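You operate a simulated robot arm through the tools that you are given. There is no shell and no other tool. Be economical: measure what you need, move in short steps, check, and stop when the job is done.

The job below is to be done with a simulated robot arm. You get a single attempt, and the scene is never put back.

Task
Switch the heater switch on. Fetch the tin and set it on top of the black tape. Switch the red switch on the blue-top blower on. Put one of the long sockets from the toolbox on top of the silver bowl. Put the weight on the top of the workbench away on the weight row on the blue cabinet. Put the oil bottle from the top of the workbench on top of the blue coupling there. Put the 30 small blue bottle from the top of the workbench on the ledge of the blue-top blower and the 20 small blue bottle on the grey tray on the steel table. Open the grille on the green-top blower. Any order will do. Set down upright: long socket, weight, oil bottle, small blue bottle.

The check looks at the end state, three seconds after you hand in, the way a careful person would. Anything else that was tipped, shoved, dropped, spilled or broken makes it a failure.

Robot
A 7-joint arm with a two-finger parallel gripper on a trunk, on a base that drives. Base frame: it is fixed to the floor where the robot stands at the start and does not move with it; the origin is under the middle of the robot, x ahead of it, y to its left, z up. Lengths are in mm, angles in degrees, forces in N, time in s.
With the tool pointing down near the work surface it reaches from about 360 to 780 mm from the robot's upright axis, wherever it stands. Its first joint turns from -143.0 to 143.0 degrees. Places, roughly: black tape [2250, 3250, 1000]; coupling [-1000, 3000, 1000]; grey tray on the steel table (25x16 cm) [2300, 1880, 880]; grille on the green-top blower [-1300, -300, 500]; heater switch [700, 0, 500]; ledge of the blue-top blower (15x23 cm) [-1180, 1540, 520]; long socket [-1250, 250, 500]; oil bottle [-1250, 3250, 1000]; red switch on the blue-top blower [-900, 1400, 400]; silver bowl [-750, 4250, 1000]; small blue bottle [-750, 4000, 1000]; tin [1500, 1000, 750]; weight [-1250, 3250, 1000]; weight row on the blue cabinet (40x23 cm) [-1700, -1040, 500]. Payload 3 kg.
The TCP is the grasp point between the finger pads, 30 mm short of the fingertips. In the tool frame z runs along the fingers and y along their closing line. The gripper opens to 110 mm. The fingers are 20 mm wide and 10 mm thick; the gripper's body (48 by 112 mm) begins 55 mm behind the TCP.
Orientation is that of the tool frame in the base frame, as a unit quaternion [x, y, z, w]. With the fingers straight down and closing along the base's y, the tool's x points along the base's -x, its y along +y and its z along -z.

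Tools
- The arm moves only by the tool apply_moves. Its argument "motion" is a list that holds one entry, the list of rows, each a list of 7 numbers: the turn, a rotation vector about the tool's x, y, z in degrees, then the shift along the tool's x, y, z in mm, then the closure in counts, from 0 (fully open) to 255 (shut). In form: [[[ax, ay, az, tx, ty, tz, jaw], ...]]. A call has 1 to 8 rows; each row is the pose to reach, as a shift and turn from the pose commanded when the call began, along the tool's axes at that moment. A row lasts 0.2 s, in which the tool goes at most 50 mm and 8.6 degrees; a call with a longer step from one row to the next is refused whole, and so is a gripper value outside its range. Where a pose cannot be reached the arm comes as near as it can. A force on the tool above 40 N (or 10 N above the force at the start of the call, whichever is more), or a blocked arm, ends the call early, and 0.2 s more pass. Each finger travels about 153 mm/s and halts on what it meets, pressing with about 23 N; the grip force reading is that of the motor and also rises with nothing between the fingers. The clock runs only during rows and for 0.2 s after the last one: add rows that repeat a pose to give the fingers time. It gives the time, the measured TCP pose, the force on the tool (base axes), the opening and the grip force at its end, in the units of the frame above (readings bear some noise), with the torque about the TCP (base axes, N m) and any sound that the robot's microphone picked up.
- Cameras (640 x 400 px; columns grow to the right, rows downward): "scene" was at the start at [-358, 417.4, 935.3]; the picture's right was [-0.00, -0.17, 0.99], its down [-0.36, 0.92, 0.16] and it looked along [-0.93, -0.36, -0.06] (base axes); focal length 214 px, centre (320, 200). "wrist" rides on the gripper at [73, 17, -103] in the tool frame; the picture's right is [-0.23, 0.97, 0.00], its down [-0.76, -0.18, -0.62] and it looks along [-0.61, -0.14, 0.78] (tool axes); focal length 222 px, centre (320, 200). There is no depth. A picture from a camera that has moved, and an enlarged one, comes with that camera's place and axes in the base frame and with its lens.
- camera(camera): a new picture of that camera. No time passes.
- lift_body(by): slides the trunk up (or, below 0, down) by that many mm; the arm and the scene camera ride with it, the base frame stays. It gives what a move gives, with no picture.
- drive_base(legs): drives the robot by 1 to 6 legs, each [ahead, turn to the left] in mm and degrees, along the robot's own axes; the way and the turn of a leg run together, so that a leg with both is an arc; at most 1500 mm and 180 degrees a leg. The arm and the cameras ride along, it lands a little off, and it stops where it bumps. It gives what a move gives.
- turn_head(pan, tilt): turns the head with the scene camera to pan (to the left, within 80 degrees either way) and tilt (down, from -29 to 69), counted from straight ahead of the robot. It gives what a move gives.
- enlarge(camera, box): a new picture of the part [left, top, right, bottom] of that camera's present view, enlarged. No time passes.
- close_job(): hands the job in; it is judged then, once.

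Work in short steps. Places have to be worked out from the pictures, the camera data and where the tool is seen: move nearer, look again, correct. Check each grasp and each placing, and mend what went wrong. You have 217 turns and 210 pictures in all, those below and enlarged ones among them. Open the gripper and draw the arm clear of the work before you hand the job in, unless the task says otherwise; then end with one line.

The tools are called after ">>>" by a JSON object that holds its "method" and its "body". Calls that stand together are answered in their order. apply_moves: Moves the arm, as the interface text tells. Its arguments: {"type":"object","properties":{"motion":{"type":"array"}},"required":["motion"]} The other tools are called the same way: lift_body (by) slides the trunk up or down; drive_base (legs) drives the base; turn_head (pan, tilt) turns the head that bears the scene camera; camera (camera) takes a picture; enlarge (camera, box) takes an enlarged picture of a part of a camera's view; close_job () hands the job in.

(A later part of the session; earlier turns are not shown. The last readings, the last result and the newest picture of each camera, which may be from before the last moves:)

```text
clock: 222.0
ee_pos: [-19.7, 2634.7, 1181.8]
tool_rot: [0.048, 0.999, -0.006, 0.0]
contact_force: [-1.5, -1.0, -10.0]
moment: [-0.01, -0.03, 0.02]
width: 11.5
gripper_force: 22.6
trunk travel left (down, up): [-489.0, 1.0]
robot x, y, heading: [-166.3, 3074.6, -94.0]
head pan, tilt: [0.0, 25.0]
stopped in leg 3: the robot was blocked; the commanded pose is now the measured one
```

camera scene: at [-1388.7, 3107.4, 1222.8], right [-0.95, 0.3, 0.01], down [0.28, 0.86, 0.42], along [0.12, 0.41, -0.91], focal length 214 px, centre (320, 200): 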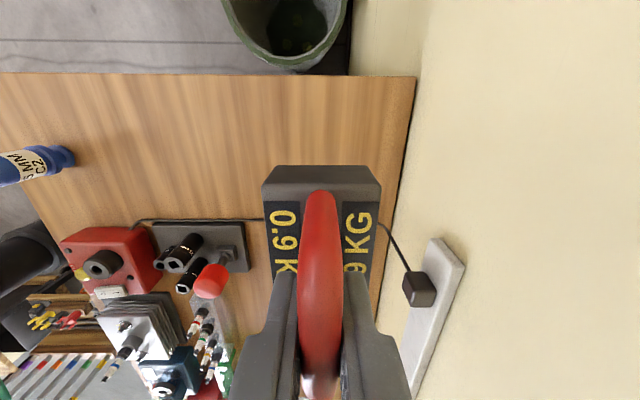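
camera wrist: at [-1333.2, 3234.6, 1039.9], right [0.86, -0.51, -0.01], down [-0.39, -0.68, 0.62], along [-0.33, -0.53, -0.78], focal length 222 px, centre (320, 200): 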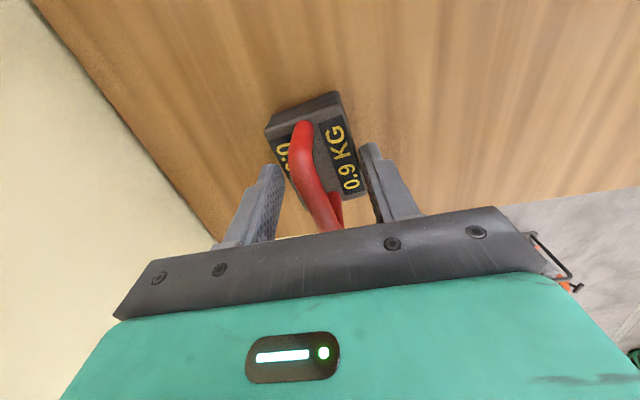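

>>> {"method": "drive_base", "body": {"legs": [[0, 1], [1500, 0], [1500, 0]]}}

>>> {"method": "turn_head", "body": {"pan": 0, "tilt": 60}}

>>> {"method": "camera", "body": {"camera": "scene"}}

>>> {"method": "turn_head", "body": {"pan": -75, "tilt": 20}}

>>> {"method": "camera", "body": {"camera": "scene"}}

```text
clock: 236.7
ee_pos: [-220.0, -340.5, 1181.5]
tool_rot: [0.067, 0.998, -0.007, -0.002]
contact_force: [0.4, 0.7, -8.3]
moment: [-0.01, -0.03, -0.03]
width: 11.8
gripper_force: 22.8
trunk travel left (down, up): [-489.0, 1.0]
robot x, y, heading: [-347.2, 107.3, -96.2]
head pan, tilt: [0.0, 25.0]
```

```text
clock: 237.7
ee_pos: [-218.6, -340.8, 1181.1]
tool_rot: [0.068, 0.998, -0.008, -0.001]
contact_force: [0.0, 0.3, -8.5]
moment: [0.03, -0.02, 0.01]
width: 11.6
gripper_force: 23.7
trunk travel left (down, up): [-489.0, 1.0]
robot x, y, heading: [-353.8, 105.3, -96.3]
head pan, tilt: [0.0, 60.0]
```

```text
110 pictures are left
camera scene: at [-200.5, -342.3, 1245.0], right [-0.13, -0.99, 0.02], down [-0.49, 0.08, 0.87], along [-0.86, 0.11, -0.5], focal length 214 px, centre (320, 200)
```

scene: 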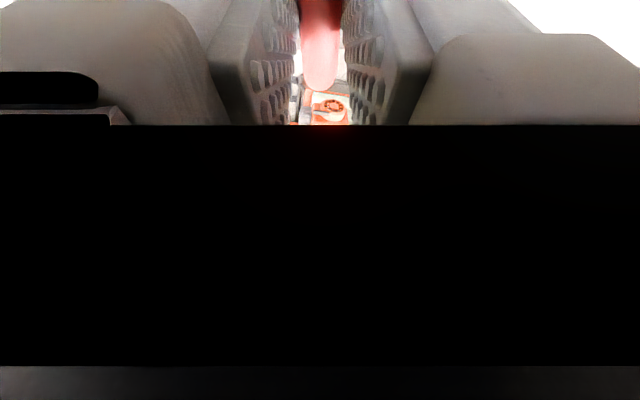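

```text
clock: 239.2
ee_pos: [-219.6, -340.0, 1181.3]
tool_rot: [0.067, 0.998, -0.007, -0.001]
contact_force: [0.9, 0.2, -8.4]
moment: [-0.06, -0.01, -0.02]
width: 11.9
gripper_force: 22.8
trunk travel left (down, up): [-489.0, 1.0]
robot x, y, heading: [-352.7, 103.5, -96.3]
head pan, tilt: [-75.0, 20.0]
```

```text
109 pictures are left
camera scene: at [-154.8, -438.6, 1288.8], right [-0.03, -0.24, 0.97], down [-0.89, 0.45, 0.09], along [-0.46, -0.86, -0.23], focal length 214 px, centre (320, 200)
```

scene: 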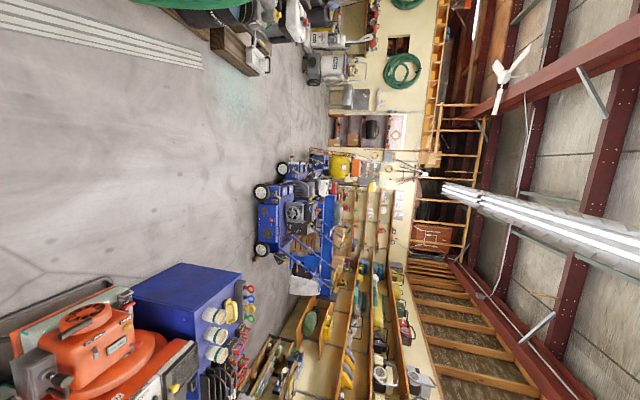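

>>> {"method": "enlarge", "body": {"camera": "scene", "box": [0, 240, 320, 400]}}

```text
2.00 times, centred on (160, 320) of scene
camera zoom: at [-154.8, -438.6, 1288.8], right [-0.03, -0.24, 0.97], down [-0.89, 0.45, 0.09], along [-0.46, -0.86, -0.23], focal length 429 px, centre (640, -40)
```

zoom: 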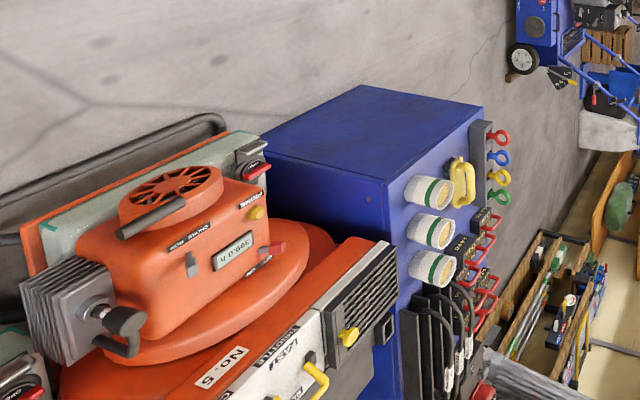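

The weight row (black weights, red handles) is on the cabinet top near [-1700, -1050]; there's free floor on its -y side. I drive round there.

>>> {"method": "drive_base", "body": {"legs": [[1500, 0], [350, 0], [0, -42], [0, -42]]}}

>>> {"method": "turn_head", "body": {"pan": 80, "tilt": 0}}

>>> {"method": "camera", "body": {"camera": "scene"}}

>>> {"method": "turn_head", "body": {"pan": 0, "tilt": -10}}

>>> {"method": "camera", "body": {"camera": "scene"}}

```text
clock: 252.6
ee_pos: [-1014.6, -1928.0, 1182.0]
tool_rot: [0.724, 0.69, -0.005, -0.007]
contact_force: [0.4, 0.2, -8.1]
moment: [-0.03, -0.02, -0.02]
width: 11.3
gripper_force: 23.1
trunk travel left (down, up): [-489.0, 1.0]
robot x, y, heading: [-585.3, -1816.2, 178.8]
head pan, tilt: [-75.0, 20.0]
```

```text
clock: 255.0
ee_pos: [-1014.8, -1928.5, 1181.7]
tool_rot: [0.724, 0.69, -0.004, -0.005]
contact_force: [0.0, -1.2, -9.1]
moment: [0.11, -0.02, -0.01]
width: 11.5
gripper_force: 22.9
trunk travel left (down, up): [-489.0, 1.0]
robot x, y, heading: [-586.5, -1815.0, 179.2]
head pan, tilt: [80.0, 0.0]
```

```text
107 pictures are left
camera scene: at [-930.0, -2043.1, 1295.1], right [-0.19, 0.01, -0.98], down [0.05, 1.0, 0.0], along [0.98, -0.05, -0.19], focal length 214 px, centre (320, 200)
```

scene: 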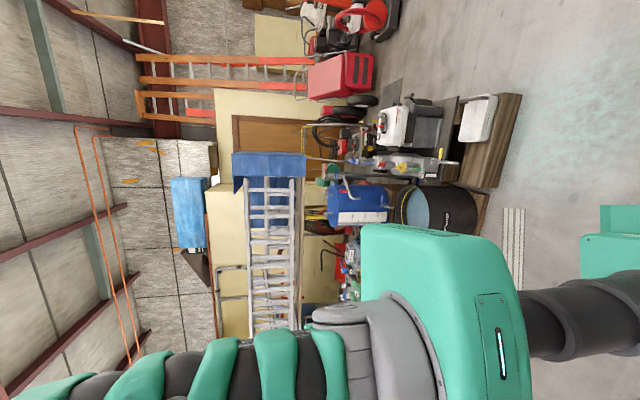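

```text
clock: 256.5
ee_pos: [-1014.3, -1928.1, 1181.7]
tool_rot: [0.724, 0.69, -0.004, -0.006]
contact_force: [-0.3, -0.9, -8.6]
moment: [0.11, -0.02, 0.01]
width: 11.6
gripper_force: 22.9
trunk travel left (down, up): [-489.0, 1.0]
robot x, y, heading: [-583.7, -1817.7, 178.9]
head pan, tilt: [0.0, -10.0]
```

```text
106 pictures are left
camera scene: at [-1020.2, -2054.1, 1227.8], right [-1.0, 0.05, 0.01], down [0.04, 0.98, -0.17], along [-0.02, -0.17, -0.98], focal length 214 px, centre (320, 200)
```

scene: 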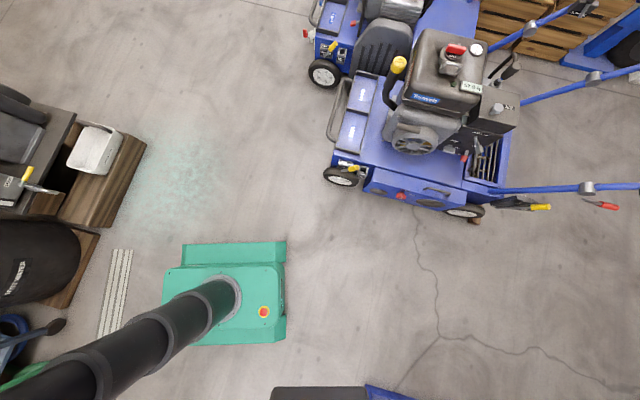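

>>> {"method": "turn_head", "body": {"pan": -50, "tilt": 45}}

>>> {"method": "camera", "body": {"camera": "scene"}}

>>> {"method": "camera", "body": {"camera": "wrist"}}

```text
clock: 257.8
ee_pos: [-1014.1, -1928.2, 1182.0]
tool_rot: [0.723, 0.69, -0.004, -0.005]
contact_force: [-0.5, 0.4, -8.4]
moment: [0.09, -0.01, 0.0]
width: 11.6
gripper_force: 23.0
trunk travel left (down, up): [-489.0, 1.0]
robot x, y, heading: [-586.8, -1818.1, 179.0]
head pan, tilt: [-50.0, 45.0]
```

```text
105 pictures are left
camera scene: at [-1077.9, -1965.1, 1260.7], right [-0.63, 0.03, 0.78], down [0.58, 0.68, 0.45], along [-0.51, 0.73, -0.45], focal length 214 px, centre (320, 200)
```

scene: 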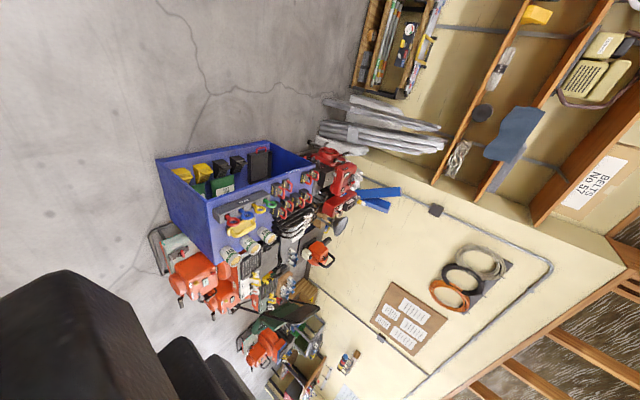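

```text
104 pictures are left
camera wrist: at [-993.2, -1856.7, 1285.5], right [0.96, -0.27, -0.01], down [-0.2, -0.75, 0.62], along [-0.18, -0.6, -0.78], focal length 222 px, centre (320, 200)
```

wrist: 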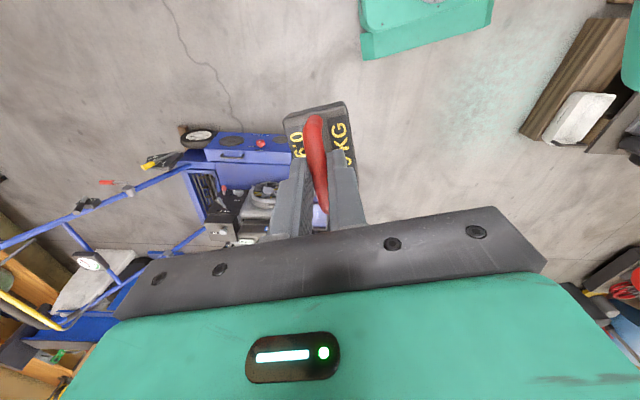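

>>> {"method": "enlarge", "body": {"camera": "scene", "box": [150, 120, 390, 270]}}

```text
2.67 times, centred on (270, 195) of scene
camera zoom: at [-1077.9, -1965.1, 1260.7], right [-0.63, 0.03, 0.78], down [0.58, 0.68, 0.45], along [-0.51, 0.73, -0.45], focal length 572 px, centre (453, 213)
```

zoom: 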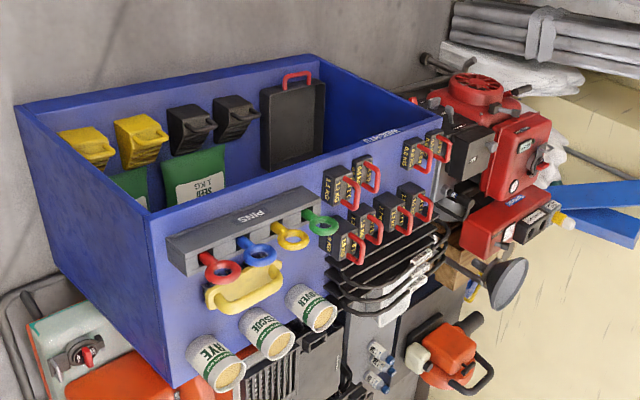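

The cabinet's top has the weight row with a gap, its front edge from ≈[-1229,-1342] to [-1916,-1093]. I drive in front of it and face it.

>>> {"method": "drive_base", "body": {"legs": [[0, -2], [1000, 0], [0, -53], [0, -53]]}}

>>> {"method": "turn_head", "body": {"pan": -30, "tilt": 5}}

>>> {"method": "camera", "body": {"camera": "scene"}}

```text
clock: 268.0
ee_pos: [-1565.7, -1319.0, 1181.6]
tool_rot: [0.989, -0.147, 0.004, -0.007]
contact_force: [-1.1, -0.2, -9.1]
moment: [-0.04, -0.14, -0.02]
width: 11.9
gripper_force: 23.1
trunk travel left (down, up): [-489.0, 1.0]
robot x, y, heading: [-1634.3, -1742.4, 72.8]
head pan, tilt: [-50.0, 45.0]
stopped in leg 4: the robot was blocked; the commanded pose is now the measured one
```

```text
clock: 269.0
ee_pos: [-1564.4, -1317.7, 1183.4]
tool_rot: [0.989, -0.146, 0.003, -0.008]
contact_force: [-0.3, -0.3, -8.7]
moment: [-0.09, -0.1, 0.02]
width: 11.5
gripper_force: 22.8
trunk travel left (down, up): [-489.0, 1.0]
robot x, y, heading: [-1634.8, -1741.6, 72.5]
head pan, tilt: [-30.0, 5.0]
```

```text
102 pictures are left
camera scene: at [-1650.2, -1245.4, 1233.8], right [0.25, 0.82, 0.51], down [0.94, -0.33, 0.08], along [0.24, 0.46, -0.85], focal length 214 px, centre (320, 200)
```

scene: 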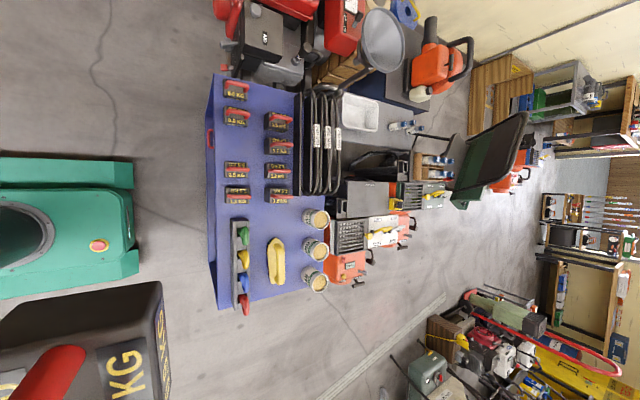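

Excellent overview. I enlarge the weight row.

>>> {"method": "enlarge", "body": {"camera": "scene", "box": [190, 60, 350, 220]}}

```text
2.50 times, centred on (270, 140) of scene
camera zoom: at [-1650.2, -1245.4, 1233.8], right [0.25, 0.82, 0.51], down [0.94, -0.33, 0.08], along [0.24, 0.46, -0.85], focal length 536 px, centre (445, 350)
```

zoom: 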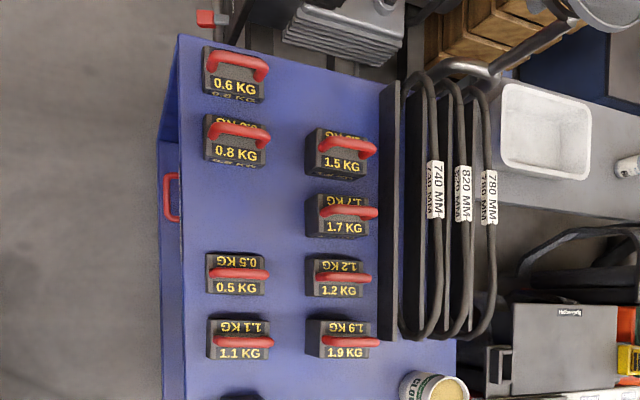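

Front column gap (between 0.8 and 0.5) is at ≈[-1710, -1104]; pitch ~75 mm. I rotate the weight to match the neighbours and move above the gap.

>>> {"method": "apply_moves", "body": {"motion": [[[0, 0, 8.4, -25, -20, 0, 255], [0, 0, 16.8, -50, -40, 0, 255], [0, 0, 25.2, -75, -60, 0, 255], [0, 0, 33.6, -101, -81, 0, 255], [0, 0, 42, -126, -101, 0, 255], [0, 0, 50.4, -151, -121, 0, 255], [0, 0, 58.8, -177, -142, 0, 255], [0, 0, 67.2, -202, -162, 0, 255]]]}}

>>> {"method": "apply_moves", "body": {"motion": [[[0, 0, 8.2, 0, 0, 0, 255], [0, 0, 16.4, 0, 0, 0, 255], [0, 0, 24.4, 0, 0, 0, 255]]]}}

>>> {"method": "lift_body", "body": {"by": -400}}

>>> {"method": "turn_head", "body": {"pan": 0, "tilt": 15}}

>>> {"method": "camera", "body": {"camera": "scene"}}

>>> {"method": "camera", "body": {"camera": "wrist"}}

```text
clock: 270.8
ee_pos: [-1711.3, -1102.5, 1182.3]
tool_rot: [0.742, -0.67, -0.001, -0.007]
contact_force: [1.1, -0.6, -9.4]
moment: [-0.14, 0.04, -0.03]
width: 12.0
gripper_force: 23.2
trunk travel left (down, up): [-489.0, 1.0]
robot x, y, heading: [-1632.4, -1742.2, 72.5]
head pan, tilt: [-30.0, 5.0]
```

```text
clock: 271.6
ee_pos: [-1712.4, -1103.1, 1183.6]
tool_rot: [-0.584, 0.812, 0.003, 0.007]
contact_force: [0.4, -0.7, -8.2]
moment: [-0.11, 0.06, 0.03]
width: 11.7
gripper_force: 22.9
trunk travel left (down, up): [-489.0, 1.0]
robot x, y, heading: [-1636.4, -1742.4, 72.5]
head pan, tilt: [-30.0, 5.0]
```

```text
clock: 275.5
ee_pos: [-1711.9, -1103.6, 783.5]
tool_rot: [-0.584, 0.812, 0.003, 0.007]
contact_force: [0.0, 0.3, -8.9]
moment: [-0.1, 0.1, -0.01]
width: 11.6
gripper_force: 22.9
trunk travel left (down, up): [-89.0, 401.0]
robot x, y, heading: [-1634.9, -1741.8, 72.8]
head pan, tilt: [-30.0, 5.0]
```

```text
clock: 276.4
ee_pos: [-1711.5, -1103.5, 782.9]
tool_rot: [-0.585, 0.811, 0.002, 0.006]
contact_force: [-0.1, -0.2, -8.3]
moment: [-0.13, 0.07, 0.0]
width: 11.7
gripper_force: 22.9
trunk travel left (down, up): [-89.0, 401.0]
robot x, y, heading: [-1634.0, -1742.7, 72.8]
head pan, tilt: [0.0, 15.0]
```

```text
100 pictures are left
camera scene: at [-1685.1, -1023.1, 821.4], right [0.95, -0.32, 0.0], down [-0.31, -0.92, 0.24], along [-0.07, -0.23, -0.97], focal length 214 px, centre (320, 200)
```

scene: 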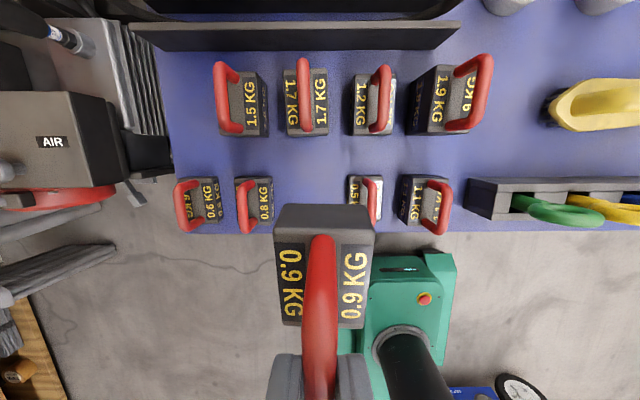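

```text
99 pictures are left
camera wrist: at [-1752.1, -1167.8, 885.9], right [-0.85, 0.52, 0.0], down [0.41, 0.66, 0.63], along [0.33, 0.54, -0.77], focal length 222 px, centre (320, 200)
```

wrist: 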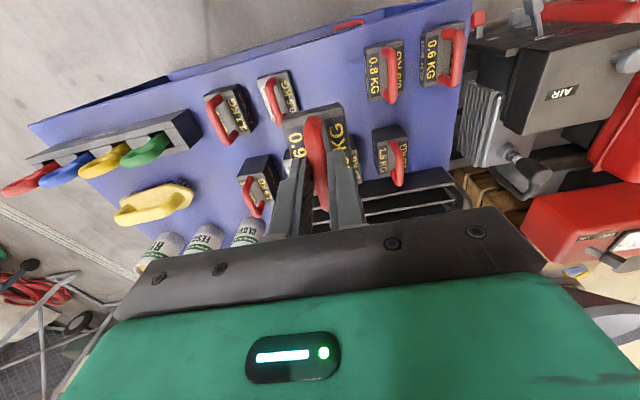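

Surface z≈500; slot centre ≈[-1720, -1093]. Correct, lower the trunk 85 and check.

>>> {"method": "apply_moves", "body": {"motion": [[[0, 0, 0, -6.5, 11.7, 0, 255], [0, 0, 0, -6.5, 11.7, 0, 255]]]}}

>>> {"method": "lift_body", "body": {"by": -85}}

>>> {"method": "turn_head", "body": {"pan": 0, "tilt": 25}}

>>> {"method": "camera", "body": {"camera": "scene"}}

>>> {"method": "camera", "body": {"camera": "wrist"}}

```text
clock: 277.0
ee_pos: [-1721.9, -1094.9, 783.3]
tool_rot: [-0.583, 0.812, 0.003, 0.007]
contact_force: [-0.1, -0.2, -9.6]
moment: [-0.13, 0.07, 0.03]
width: 11.8
gripper_force: 22.9
trunk travel left (down, up): [-89.0, 401.0]
robot x, y, heading: [-1637.5, -1747.3, 72.8]
head pan, tilt: [0.0, 15.0]
```

```text
clock: 278.2
ee_pos: [-1721.1, -1094.0, 698.4]
tool_rot: [-0.584, 0.812, 0.003, 0.006]
contact_force: [-0.4, 0.5, -8.2]
moment: [-0.13, 0.05, 0.03]
width: 11.6
gripper_force: 23.2
trunk travel left (down, up): [-4.0, 486.0]
robot x, y, heading: [-1631.7, -1746.3, 72.7]
head pan, tilt: [0.0, 15.0]
```

```text
clock: 278.9
ee_pos: [-1721.0, -1095.0, 697.9]
tool_rot: [-0.584, 0.812, 0.003, 0.007]
contact_force: [-0.7, 0.9, -9.3]
moment: [-0.11, 0.06, 0.01]
width: 11.8
gripper_force: 22.6
trunk travel left (down, up): [-4.0, 486.0]
robot x, y, heading: [-1637.1, -1740.1, 72.6]
head pan, tilt: [0.0, 25.0]
```

```text
98 pictures are left
camera scene: at [-1699.4, -1029.1, 737.2], right [0.95, -0.32, 0.0], down [-0.29, -0.86, 0.41], along [-0.13, -0.39, -0.91], focal length 214 px, centre (320, 200)
```

scene: 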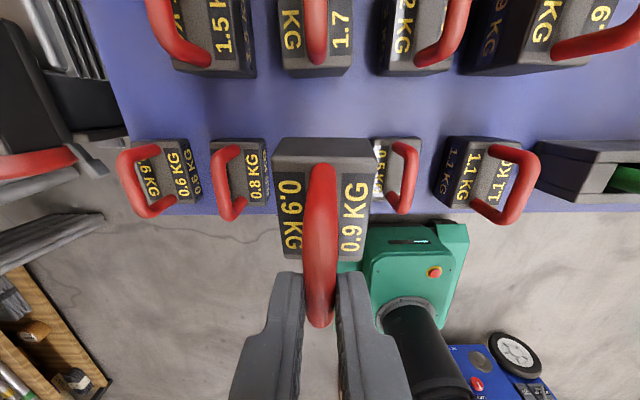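

```text
97 pictures are left
camera wrist: at [-1761.2, -1158.5, 800.6], right [-0.85, 0.52, 0.0], down [0.41, 0.66, 0.63], along [0.33, 0.54, -0.77], focal length 222 px, centre (320, 200)
```

wrist: 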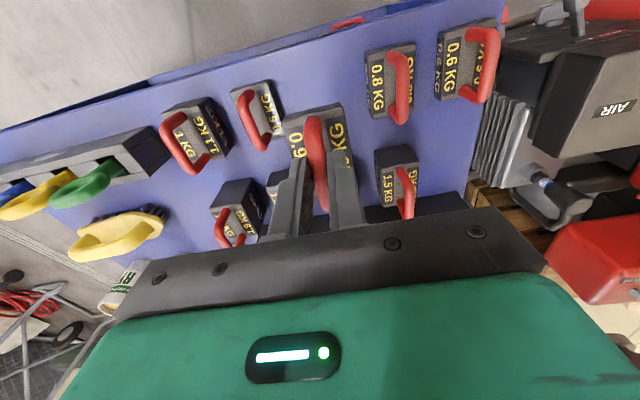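

Aligned with the gap. Lower to contact.

>>> {"method": "apply_moves", "body": {"motion": [[[0, 0, 0, 0, -1, 35, 255], [0, 0, 0, 0, -1, 70, 255], [0, 0, 0, 0, -1, 88, 255], [0, 0, 0, 0, -1, 96, 255], [0, 0, 0, 0, -1, 102, 255], [0, 0, 0, 0, -1, 107, 255], [0, 0, 0, 0, -1, 112, 255], [0, 0, 0, 0, -1, 117, 255]]]}}

>>> {"method": "camera", "body": {"camera": "scene"}}

>>> {"method": "camera", "body": {"camera": "wrist"}}

```text
clock: 280.7
ee_pos: [-1720.9, -1094.1, 582.5]
tool_rot: [-0.584, 0.811, 0.004, 0.007]
contact_force: [0.1, 7.4, 19.4]
moment: [-0.09, 0.06, 0.04]
width: 12.0
gripper_force: 23.0
trunk travel left (down, up): [-4.0, 486.0]
robot x, y, heading: [-1636.3, -1742.1, 72.6]
head pan, tilt: [0.0, 25.0]
```

```text
96 pictures are left
camera scene: at [-1698.9, -1028.5, 621.6], right [0.95, -0.32, 0.0], down [-0.29, -0.87, 0.41], along [-0.13, -0.39, -0.91], focal length 214 px, centre (320, 200)
```

scene: 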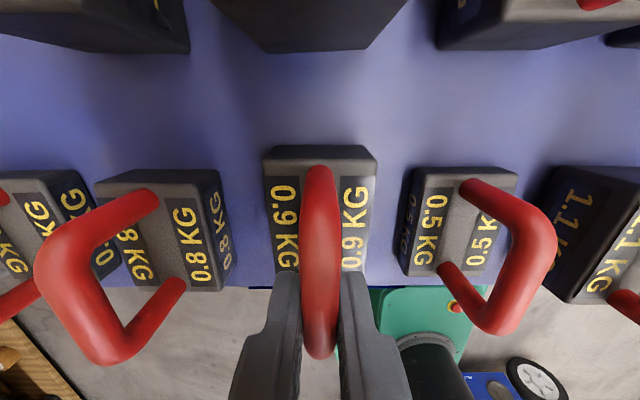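

```text
95 pictures are left
camera wrist: at [-1760.6, -1158.0, 684.9], right [-0.85, 0.52, 0.0], down [0.41, 0.66, 0.64], along [0.33, 0.54, -0.77], focal length 222 px, centre (320, 200)
```

wrist: 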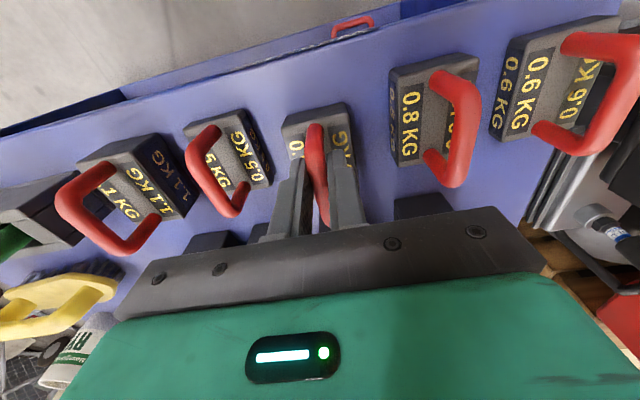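

Seated. Open the fingers modestly and lift with the trunk.

>>> {"method": "apply_moves", "body": {"motion": [[[0, 0, 0, 0, 0, -2, 230], [0, 0, 0, 0, 0, -2, 205], [0, 0, 0, 0, 0, -2, 185], [0, 0, 0, 0, 0, -2, 180]]]}}

>>> {"method": "lift_body", "body": {"by": 200}}

>>> {"method": "camera", "body": {"camera": "scene"}}

```text
clock: 281.7
ee_pos: [-1719.0, -1093.6, 584.3]
tool_rot: [-0.584, 0.812, 0.003, 0.006]
contact_force: [-0.6, -0.8, 0.9]
moment: [0.04, 0.05, 0.0]
width: 32.4
gripper_force: 0.0
trunk travel left (down, up): [-4.0, 486.0]
robot x, y, heading: [-1635.0, -1743.0, 72.4]
head pan, tilt: [0.0, 25.0]
```

```text
clock: 283.9
ee_pos: [-1718.6, -1094.7, 783.4]
tool_rot: [-0.584, 0.812, 0.003, 0.006]
contact_force: [-0.7, 0.6, -0.3]
moment: [-0.01, 0.0, 0.01]
width: 32.6
gripper_force: 0.1
trunk travel left (down, up): [-204.0, 286.0]
robot x, y, heading: [-1634.7, -1739.4, 72.7]
head pan, tilt: [0.0, 25.0]
```

```text
94 pictures are left
camera scene: at [-1697.7, -1028.4, 822.8], right [0.95, -0.32, 0.0], down [-0.29, -0.86, 0.41], along [-0.13, -0.39, -0.91], focal length 214 px, centre (320, 200)
```

scene: 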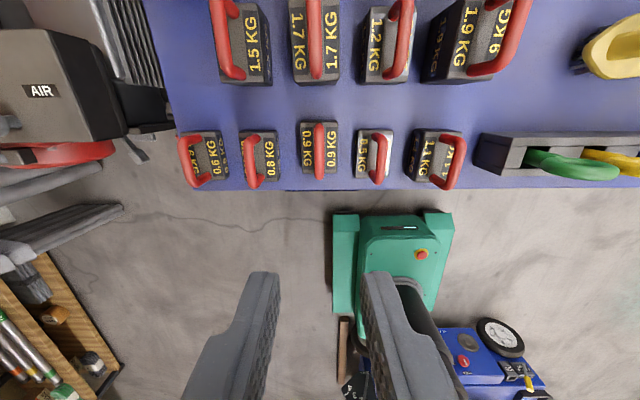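

The 0.9 kg weight stands in the row. Next the green-top blower's grille: raise, drive back east and north to face the blowers.

>>> {"method": "lift_body", "body": {"by": 250}}

>>> {"method": "apply_moves", "body": {"motion": [[[0, 0, 0, 45, 0, 0, 60], [0, 0, 0, 90, 0, 0, 0], [0, 0, 0, 135, 0, 0, 0], [0, 0, 0, 180, 0, 0, 0]]]}}

>>> {"method": "drive_base", "body": {"legs": [[0, -37], [0, -37], [1150, 0], [0, 45], [0, 45], [1250, 0]]}}

>>> {"method": "turn_head", "body": {"pan": 70, "tilt": -10}}

>>> {"method": "camera", "body": {"camera": "scene"}}

```text
clock: 286.5
ee_pos: [-1720.3, -1093.4, 1033.4]
tool_rot: [-0.584, 0.811, 0.003, 0.006]
contact_force: [-0.4, -0.6, 0.7]
moment: [-0.03, 0.04, 0.0]
width: 32.2
gripper_force: 0.1
trunk travel left (down, up): [-454.0, 36.0]
robot x, y, heading: [-1635.2, -1741.3, 72.9]
head pan, tilt: [0.0, 25.0]
```

```text
clock: 287.5
ee_pos: [-1781.0, -1263.0, 1030.8]
tool_rot: [-0.584, 0.812, 0.002, 0.008]
contact_force: [0.5, -0.2, -0.2]
moment: [-0.01, 0.01, -0.03]
width: 110.2
gripper_force: 0.1
trunk travel left (down, up): [-454.0, 36.0]
robot x, y, heading: [-1638.4, -1743.2, 72.5]
head pan, tilt: [0.0, 25.0]
```

```text
clock: 307.1
ee_pos: [-801.1, -156.1, 1031.1]
tool_rot: [0.714, -0.701, -0.005, -0.005]
contact_force: [-0.9, 0.0, -0.1]
moment: [-0.01, 0.0, 0.04]
width: 110.2
gripper_force: 0.0
trunk travel left (down, up): [-454.0, 36.0]
robot x, y, heading: [-494.3, -561.6, 92.2]
head pan, tilt: [0.0, 25.0]
```

```text
clock: 308.5
ee_pos: [-801.4, -157.3, 1032.2]
tool_rot: [0.714, -0.7, -0.003, -0.006]
contact_force: [-0.2, 0.6, 0.3]
moment: [0.0, 0.03, 0.02]
width: 110.0
gripper_force: 0.0
trunk travel left (down, up): [-454.0, 36.0]
robot x, y, heading: [-496.6, -559.5, 92.3]
head pan, tilt: [70.0, -10.0]
```

```text
93 pictures are left
camera scene: at [-883.5, -35.4, 1134.6], right [0.34, 0.02, -0.94], down [-0.14, -0.99, -0.07], along [-0.93, 0.16, -0.34], focal length 214 px, centre (320, 200)
```

scene: 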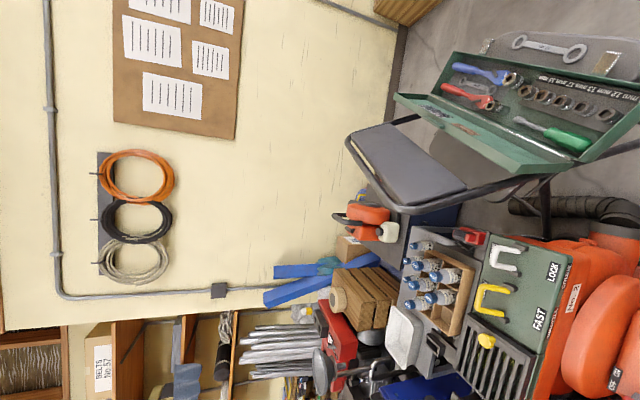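

>>> {"method": "enlarge", "body": {"camera": "scene", "box": [430, 220, 640, 400]}}

```text
2.22 times, centred on (535, 310) of scene
camera zoom: at [-883.5, -35.4, 1134.6], right [0.34, 0.02, -0.94], down [-0.14, -0.99, -0.07], along [-0.93, 0.16, -0.34], focal length 477 px, centre (-158, -44)
```

zoom: 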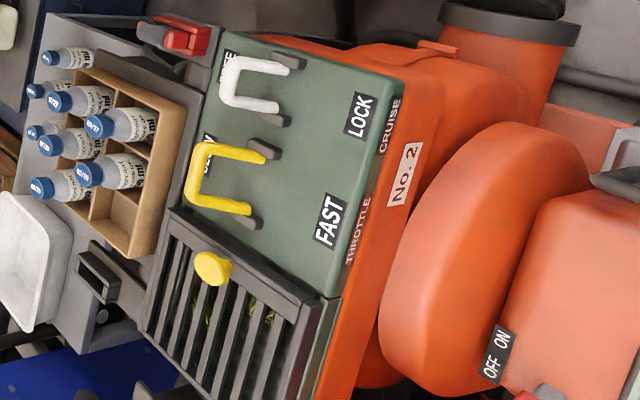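

>>> {"method": "drive_base", "body": {"legs": [[230, 0], [0, 44], [0, 44]]}}

>>> {"method": "turn_head", "body": {"pan": 0, "tilt": -15}}

>>> {"method": "camera", "body": {"camera": "scene"}}

```text
clock: 314.4
ee_pos: [-909.4, -625.8, 1031.7]
tool_rot: [1.0, -0.003, -0.008, -0.002]
contact_force: [0.1, 0.5, 0.4]
moment: [0.01, 0.07, 0.03]
width: 109.8
gripper_force: 0.0
trunk travel left (down, up): [-454.0, 36.0]
robot x, y, heading: [-499.2, -273.1, -179.7]
head pan, tilt: [70.0, -10.0]
```

```text
clock: 315.8
ee_pos: [-910.0, -626.5, 1033.2]
tool_rot: [1.0, -0.002, -0.007, -0.002]
contact_force: [-1.0, -0.6, -0.4]
moment: [-0.01, -0.03, 0.0]
width: 110.1
gripper_force: 0.0
trunk travel left (down, up): [-454.0, 36.0]
robot x, y, heading: [-502.8, -271.5, -179.7]
head pan, tilt: [0.0, -15.0]
```

```text
91 pictures are left
camera scene: at [-1041.4, -625.7, 1083.9], right [0.01, 1.0, 0.0], down [0.96, 0.0, -0.27], along [-0.27, 0.0, -0.96], focal length 214 px, centre (320, 200)
```

scene: 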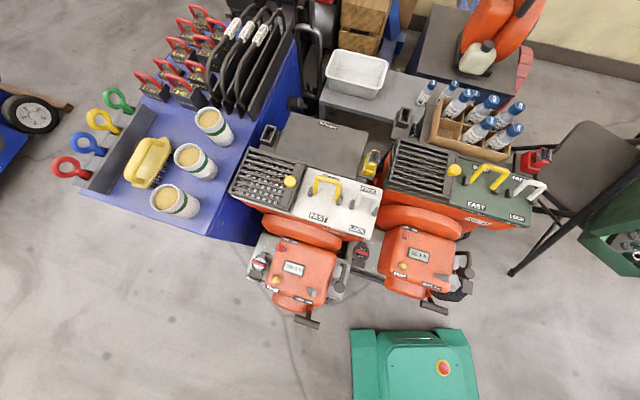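

Excellent view. I enlarge the green-top blower's grille.

>>> {"method": "enlarge", "body": {"camera": "scene", "box": [370, 120, 550, 240]}}

```text
3.33 times, centred on (460, 180) of scene
camera zoom: at [-1041.4, -625.7, 1083.9], right [0.01, 1.0, 0.0], down [0.96, 0.0, -0.27], along [-0.27, 0.0, -0.96], focal length 715 px, centre (-147, 267)
```

zoom: 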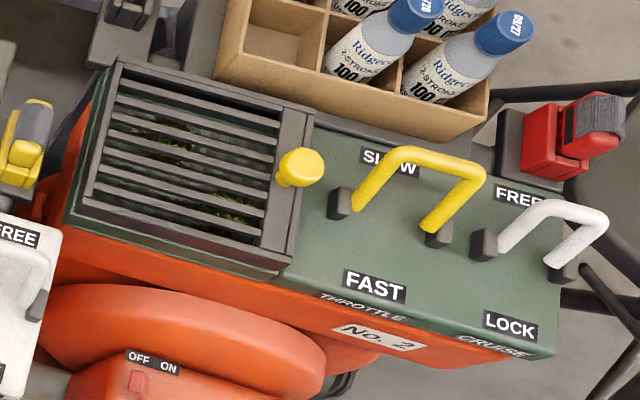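

Knob at ≈[-1266, -274, 566], hinge presumably on the -y edge. Drive 60 mm closer and bring the hand above the knob with closing line along x.

>>> {"method": "drive_base", "body": {"legs": [[60, 0]]}}

>>> {"method": "apply_moves", "body": {"motion": [[[0, 0, -8.4, -28, -33, 0, 130], [0, 0, -16.8, -56, -66, 0, 130], [0, 0, -25.2, -84, -99, 0, 130], [0, 0, -33.6, -112, -132, 0, 130], [0, 0, -42, -140, -165, 0, 130], [0, 0, -50.4, -168, -198, 0, 130], [0, 0, -58.8, -196, -231, 0, 130], [0, 0, -67, -224, -264, 0, 130]]]}}

>>> {"method": "apply_moves", "body": {"motion": [[[0, 0, -8, 18, -33, 0, 130], [0, 0, -16, 36, -66, 0, 130], [0, 0, -23, 53, -100, 0, 130]]]}}

>>> {"method": "lift_body", "body": {"by": -300}}

>>> {"method": "turn_head", "body": {"pan": 0, "tilt": 15}}

>>> {"method": "camera", "body": {"camera": "scene"}}

>>> {"method": "camera", "body": {"camera": "wrist"}}

```text
clock: 316.8
ee_pos: [-970.7, -626.4, 1031.8]
tool_rot: [1.0, -0.002, -0.007, -0.002]
contact_force: [0.9, 0.6, -0.4]
moment: [0.02, 0.0, -0.02]
width: 110.2
gripper_force: 0.0
trunk travel left (down, up): [-454.0, 36.0]
robot x, y, heading: [-564.0, -272.1, -179.9]
head pan, tilt: [0.0, -15.0]
```

```text
clock: 318.6
ee_pos: [-1197.7, -357.0, 1036.6]
tool_rot: [0.835, 0.551, -0.006, -0.007]
contact_force: [-0.3, -0.8, 0.2]
moment: [-0.03, 0.01, 0.01]
width: 53.9
gripper_force: 0.1
trunk travel left (down, up): [-454.0, 36.0]
robot x, y, heading: [-562.9, -273.3, -179.8]
head pan, tilt: [0.0, -15.0]
```

```text
clock: 319.4
ee_pos: [-1266.5, -270.9, 1040.4]
tool_rot: [0.708, 0.706, -0.004, -0.007]
contact_force: [0.3, 0.6, -0.5]
moment: [0.06, 0.01, -0.03]
width: 53.9
gripper_force: 0.0
trunk travel left (down, up): [-454.0, 36.0]
robot x, y, heading: [-564.1, -276.1, -179.8]
head pan, tilt: [0.0, -15.0]
```

```text
clock: 322.4
ee_pos: [-1266.2, -269.6, 740.3]
tool_rot: [0.709, 0.705, -0.004, -0.006]
contact_force: [0.0, -0.5, 0.3]
moment: [-0.02, -0.02, -0.02]
width: 54.1
gripper_force: 0.1
trunk travel left (down, up): [-154.0, 336.0]
robot x, y, heading: [-563.4, -273.7, -179.8]
head pan, tilt: [0.0, -15.0]
```

```text
clock: 323.4
ee_pos: [-1265.8, -270.7, 740.2]
tool_rot: [0.709, 0.705, -0.003, -0.007]
contact_force: [0.4, -0.6, -0.3]
moment: [-0.01, 0.0, 0.03]
width: 54.2
gripper_force: 0.1
trunk travel left (down, up): [-154.0, 336.0]
robot x, y, heading: [-559.4, -270.9, -179.8]
head pan, tilt: [0.0, 15.0]
```

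```text
89 pictures are left
camera scene: at [-1266.3, -357.2, 776.9], right [-1.0, 0.01, 0.01], down [0.01, 0.97, 0.26], along [-0.01, 0.26, -0.97], focal length 214 px, centre (320, 200)
```

scene: 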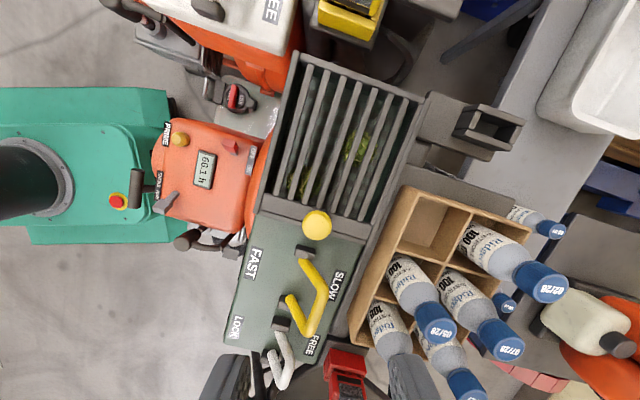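

```text
88 pictures are left
camera wrist: at [-1247.7, -198.3, 843.9], right [0.97, -0.23, -0.01], down [-0.17, -0.76, 0.62], along [-0.16, -0.6, -0.78], focal length 222 px, centre (320, 200)
```

wrist: 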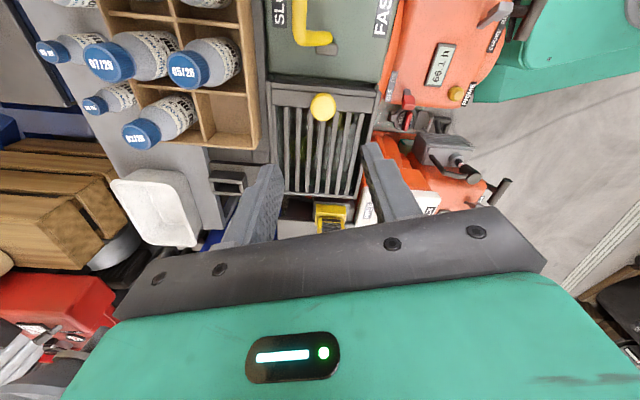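

I align the closing line with the hinge axis (yaw ~16°) and descend around the knob.

>>> {"method": "apply_moves", "body": {"motion": [[[0, 0, 8, -3, 1, 30, 130], [0, 0, 15.7, -3, 1, 70, 130], [0, 0, 15.7, -3, 1, 110, 130], [0, 0, 15.7, -3, 1, 140, 130], [0, 0, 15.7, -3, 1, 157, 130]]]}}

>>> {"method": "camera", "body": {"camera": "wrist"}}

>>> {"method": "camera", "body": {"camera": "scene"}}

```text
clock: 324.6
ee_pos: [-1268.8, -273.8, 584.7]
tool_rot: [0.799, 0.602, -0.006, -0.005]
contact_force: [-0.8, -0.4, 0.5]
moment: [0.03, -0.03, 0.01]
width: 53.8
gripper_force: 0.1
trunk travel left (down, up): [-154.0, 336.0]
robot x, y, heading: [-561.1, -273.1, -179.8]
head pan, tilt: [0.0, 15.0]
```

```text
87 pictures are left
camera wrist: at [-1231.3, -209.9, 686.9], right [0.87, -0.49, -0.01], down [-0.37, -0.68, 0.63], along [-0.32, -0.54, -0.78], focal length 222 px, centre (320, 200)
```

wrist: 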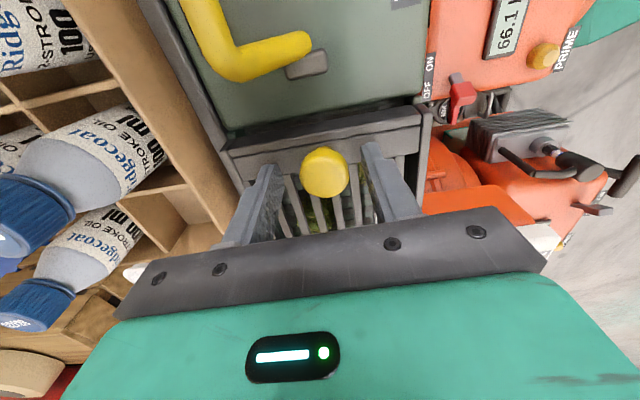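

```text
86 pictures are left
camera scene: at [-1292.2, -358.0, 620.7], right [-0.96, 0.28, 0.02], down [0.27, 0.93, 0.26], along [0.06, 0.25, -0.97], focal length 214 px, centre (320, 200)
```

scene: 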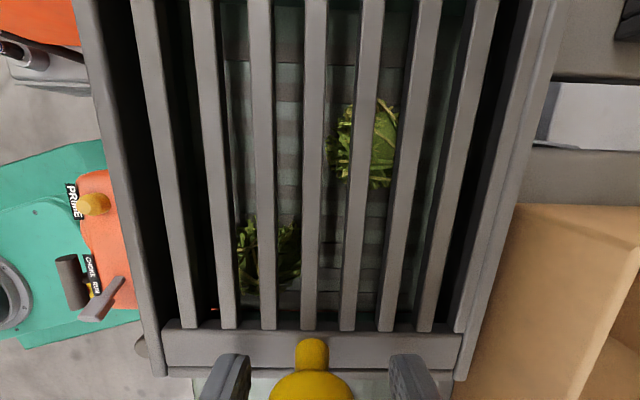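

Knob is between the fingers. Close.

>>> {"method": "apply_moves", "body": {"motion": [[[0, 0, 0, 0, 0, 2, 160], [0, 0, 0, 0, 0, 2, 200], [0, 0, 0, 0, 0, 2, 240], [0, 0, 0, 0, 0, 2, 255]]]}}

```text
clock: 325.6
ee_pos: [-1265.1, -275.5, 580.5]
tool_rot: [0.798, 0.602, -0.003, -0.004]
contact_force: [29.9, -8.0, -1.1]
moment: [0.23, -0.54, 0.03]
width: 28.9
gripper_force: 44.9
trunk travel left (down, up): [-154.0, 336.0]
robot x, y, heading: [-556.0, -270.0, -179.6]
head pan, tilt: [0.0, 15.0]
```

Off-centre by a few mm; I relieve the side force and start lifting along the hinge arc (radius ≈147 mm).

>>> {"method": "apply_moves", "body": {"motion": [[[0, 0, 0, 0, 3, 0, 255], [0, 0, 0, -2, 3, -13, 255], [0, 0, 0, -5, 3, -25, 255], [0, 0, 0, -10, 3, -37, 255], [0, 0, 0, -15, 3, -49, 255], [0, 0, 0, -21, 3, -60, 255], [0, 0, 0, -29, 3, -71, 255]]]}}

>>> {"method": "camera", "body": {"camera": "scene"}}

>>> {"method": "camera", "body": {"camera": "wrist"}}

```text
clock: 327.2
ee_pos: [-1274.4, -302.3, 653.9]
tool_rot: [0.8, 0.601, -0.006, -0.006]
contact_force: [-16.7, -2.5, -14.2]
moment: [0.87, 0.08, 0.1]
width: 28.7
gripper_force: 45.3
trunk travel left (down, up): [-154.0, 336.0]
robot x, y, heading: [-565.3, -269.3, -179.6]
head pan, tilt: [0.0, 15.0]
```

```text
85 pictures are left
camera scene: at [-1297.9, -385.4, 690.5], right [-0.96, 0.28, 0.02], down [0.27, 0.93, 0.26], along [0.05, 0.25, -0.97], focal length 214 px, centre (320, 200)
```

scene: 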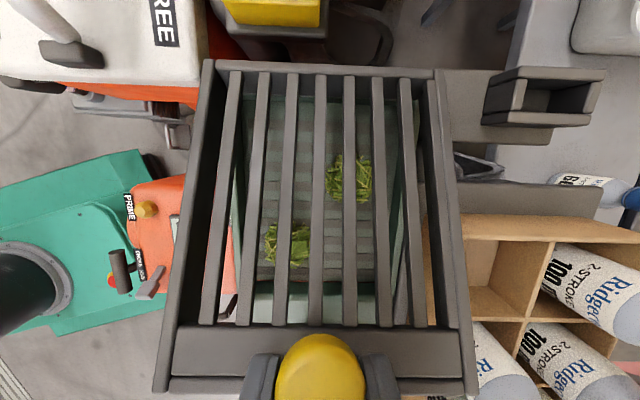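

```text
84 pictures are left
camera wrist: at [-1236.7, -237.4, 756.8], right [0.87, -0.49, -0.02], down [-0.37, -0.69, 0.63], along [-0.32, -0.54, -0.78], focal length 222 px, centre (320, 200)
```

wrist: 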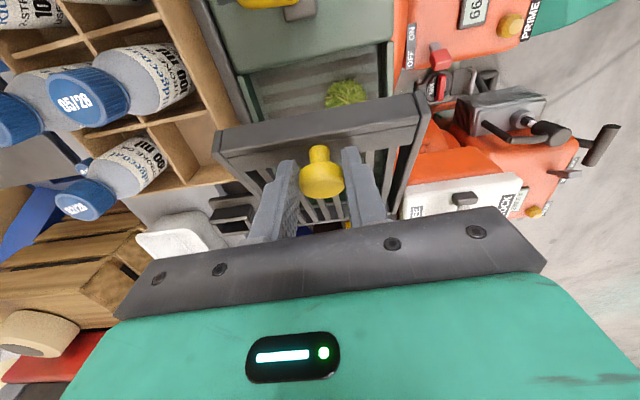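

The lid opens nicely. Continue the arc to ~80°.

>>> {"method": "apply_moves", "body": {"motion": [[[0, 0, 0, -8, -1, -10, 255], [0, 0, 0, -17, -1, -19, 255], [0, 0, 0, -27, -1, -27, 255], [0, 0, 0, -38, -1, -35, 255], [0, 0, 0, -49, -1, -42, 255], [0, 0, 0, -60, -1, -47, 255], [0, 0, 0, -73, -1, -52, 255], [0, 0, 0, -85, -1, -55, 255]]]}}

>>> {"method": "camera", "body": {"camera": "wrist"}}

>>> {"method": "camera", "body": {"camera": "scene"}}

```text
clock: 328.1
ee_pos: [-1283.3, -330.0, 682.5]
tool_rot: [0.799, 0.601, -0.007, -0.008]
contact_force: [-22.1, -2.1, -20.2]
moment: [0.72, 0.28, -0.01]
width: 28.6
gripper_force: 44.6
trunk travel left (down, up): [-154.0, 336.0]
robot x, y, heading: [-559.3, -273.1, -179.8]
head pan, tilt: [0.0, 15.0]
stopped in row 4: the force on the tool passed its limit at 41 N (the readings are from after the stop); the commanded pose is now the measured one
```

```text
83 pictures are left
camera wrist: at [-1245.4, -265.5, 785.6], right [0.87, -0.49, -0.02], down [-0.37, -0.68, 0.63], along [-0.32, -0.54, -0.78], focal length 222 px, centre (320, 200)
```

wrist: 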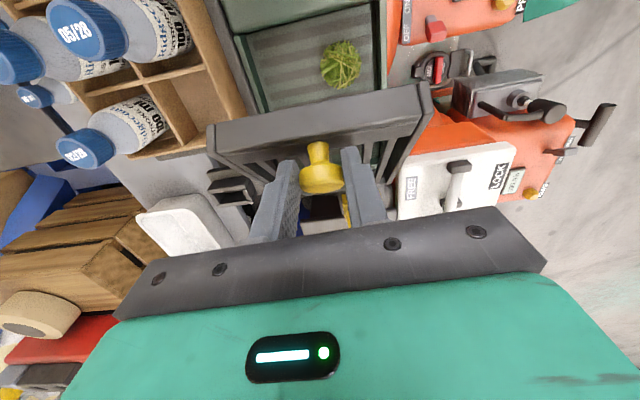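

```text
82 pictures are left
camera scene: at [-1306.8, -413.5, 719.6], right [-0.96, 0.28, 0.02], down [0.27, 0.93, 0.26], along [0.05, 0.25, -0.97], focal length 214 px, centre (320, 200)
```

scene: 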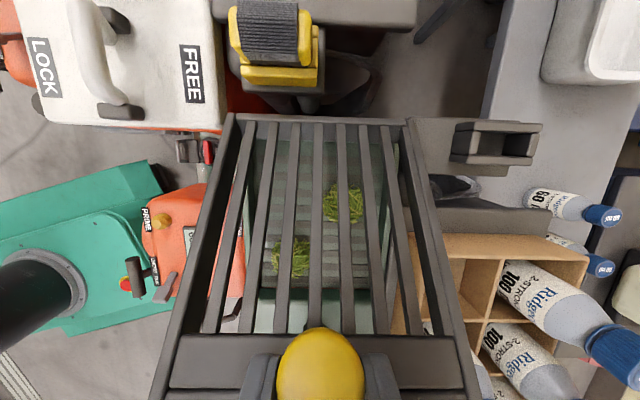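

Lid is ~45° open. I correct sideways a few mm, ease the pull, and continue.

>>> {"method": "apply_moves", "body": {"motion": [[[0, 0, 0, 0, -4, 3, 255], [0, 0, 0, -10, -5, -3, 255], [0, 0, 0, -21, -6, -10, 255], [0, 0, 0, -33, -6, -16, 255], [0, 0, 0, -45, -7, -20, 255], [0, 0, 0, -57, -7, -23, 255], [0, 0, 0, -70, -7, -25, 255]]]}}

>>> {"method": "camera", "body": {"camera": "wrist"}}

```text
clock: 329.7
ee_pos: [-1305.0, -397.6, 711.4]
tool_rot: [0.798, 0.602, -0.007, -0.007]
contact_force: [11.4, -0.6, 0.8]
moment: [0.47, -0.41, 0.1]
width: 28.8
gripper_force: 44.8
trunk travel left (down, up): [-154.0, 336.0]
robot x, y, heading: [-563.2, -277.8, -179.9]
head pan, tilt: [0.0, 15.0]
stopped in row 7: the force on the tool passed its limit at 42 N (the readings are from after the stop); the commanded pose is now the measured one
```

```text
81 pictures are left
camera wrist: at [-1267.6, -332.2, 814.8], right [0.87, -0.49, -0.02], down [-0.37, -0.69, 0.63], along [-0.32, -0.54, -0.78], focal length 222 px, centre (320, 200)
```

wrist: 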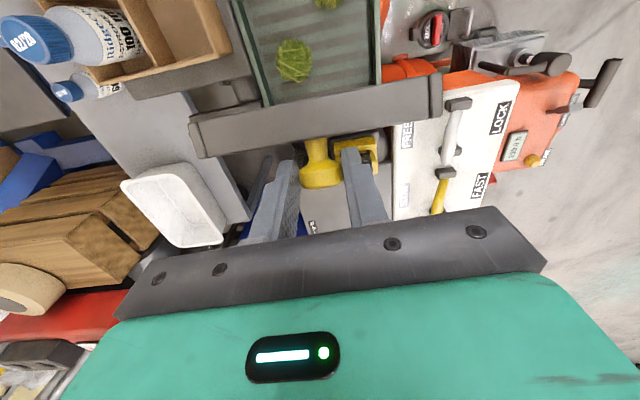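

Nearly upright. Continue past vertical.

>>> {"method": "apply_moves", "body": {"motion": [[[0, 0, 0, -10, 2, 0, 255], [0, 0, 0, -20, 2, 0, 255], [0, 0, 0, -30, 2, 0, 255], [0, 0, 0, -40, 2, 1, 255], [0, 0, 0, -51, 2, 2, 255], [0, 0, 0, -62, 2, 5, 255], [0, 0, 0, -74, 2, 9, 255]]]}}

>>> {"method": "camera", "body": {"camera": "wrist"}}

```text
clock: 331.3
ee_pos: [-1327.8, -467.1, 704.6]
tool_rot: [0.799, 0.601, -0.009, -0.009]
contact_force: [-33.1, 15.6, 8.4]
moment: [1.29, 0.56, 0.09]
width: 29.1
gripper_force: 45.0
trunk travel left (down, up): [-154.0, 336.0]
robot x, y, heading: [-561.7, -272.2, -179.7]
head pan, tilt: [0.0, 15.0]
```

```text
80 pictures are left
camera wrist: at [-1289.4, -402.2, 806.4], right [0.87, -0.49, -0.02], down [-0.37, -0.68, 0.63], along [-0.32, -0.54, -0.78], focal length 222 px, centre (320, 200)
```

wrist: 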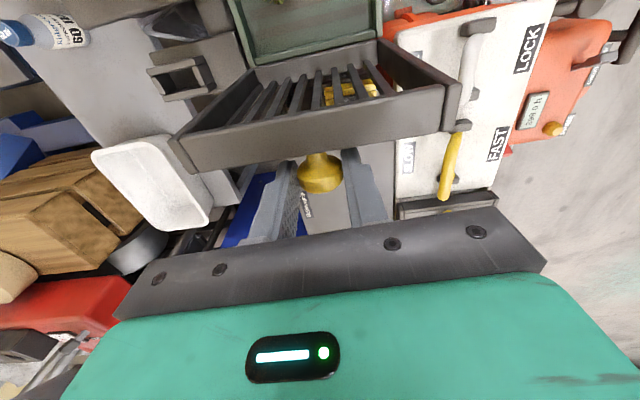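

Lid is past vertical. Release and withdraw upward.

>>> {"method": "apply_moves", "body": {"motion": [[[0, 0, 0, 0, -3, 0, 255], [0, 0, 0, 0, -3, 0, 200], [0, 0, 0, 0, -3, 0, 150], [0, 0, 0, 0, -3, -20, 130], [0, 0, 0, 0, -3, -60, 130], [0, 0, 0, 0, -3, -105, 130], [0, 0, 0, 0, -3, -150, 130]]]}}

>>> {"method": "camera", "body": {"camera": "wrist"}}

>>> {"method": "camera", "body": {"camera": "scene"}}

```text
clock: 332.9
ee_pos: [-1319.8, -467.7, 847.5]
tool_rot: [0.799, 0.602, -0.007, -0.008]
contact_force: [-0.7, 0.2, -0.9]
moment: [-0.06, -0.07, 0.0]
width: 53.8
gripper_force: 0.1
trunk travel left (down, up): [-154.0, 336.0]
robot x, y, heading: [-562.6, -270.8, -179.7]
head pan, tilt: [0.0, 15.0]
```

```text
79 pictures are left
camera wrist: at [-1281.9, -403.0, 951.2], right [0.87, -0.49, -0.02], down [-0.37, -0.69, 0.63], along [-0.32, -0.54, -0.78], focal length 222 px, centre (320, 200)
```

wrist: 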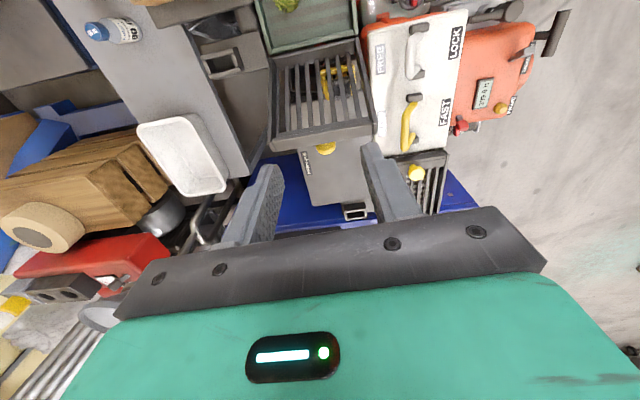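

```text
78 pictures are left
camera scene: at [-1343.1, -551.1, 885.1], right [-0.96, 0.28, 0.02], down [0.27, 0.93, 0.26], along [0.05, 0.25, -0.97], focal length 214 px, centre (320, 200)
```

scene: 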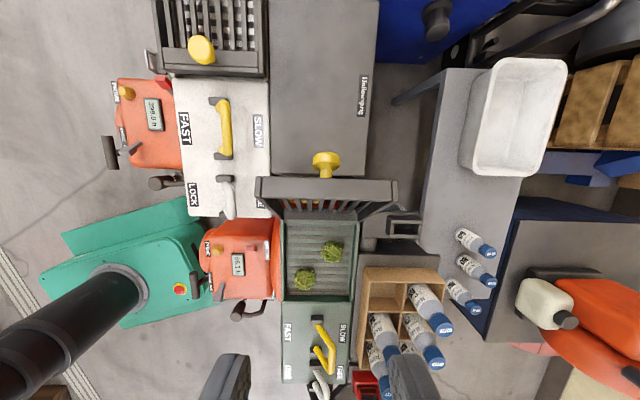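

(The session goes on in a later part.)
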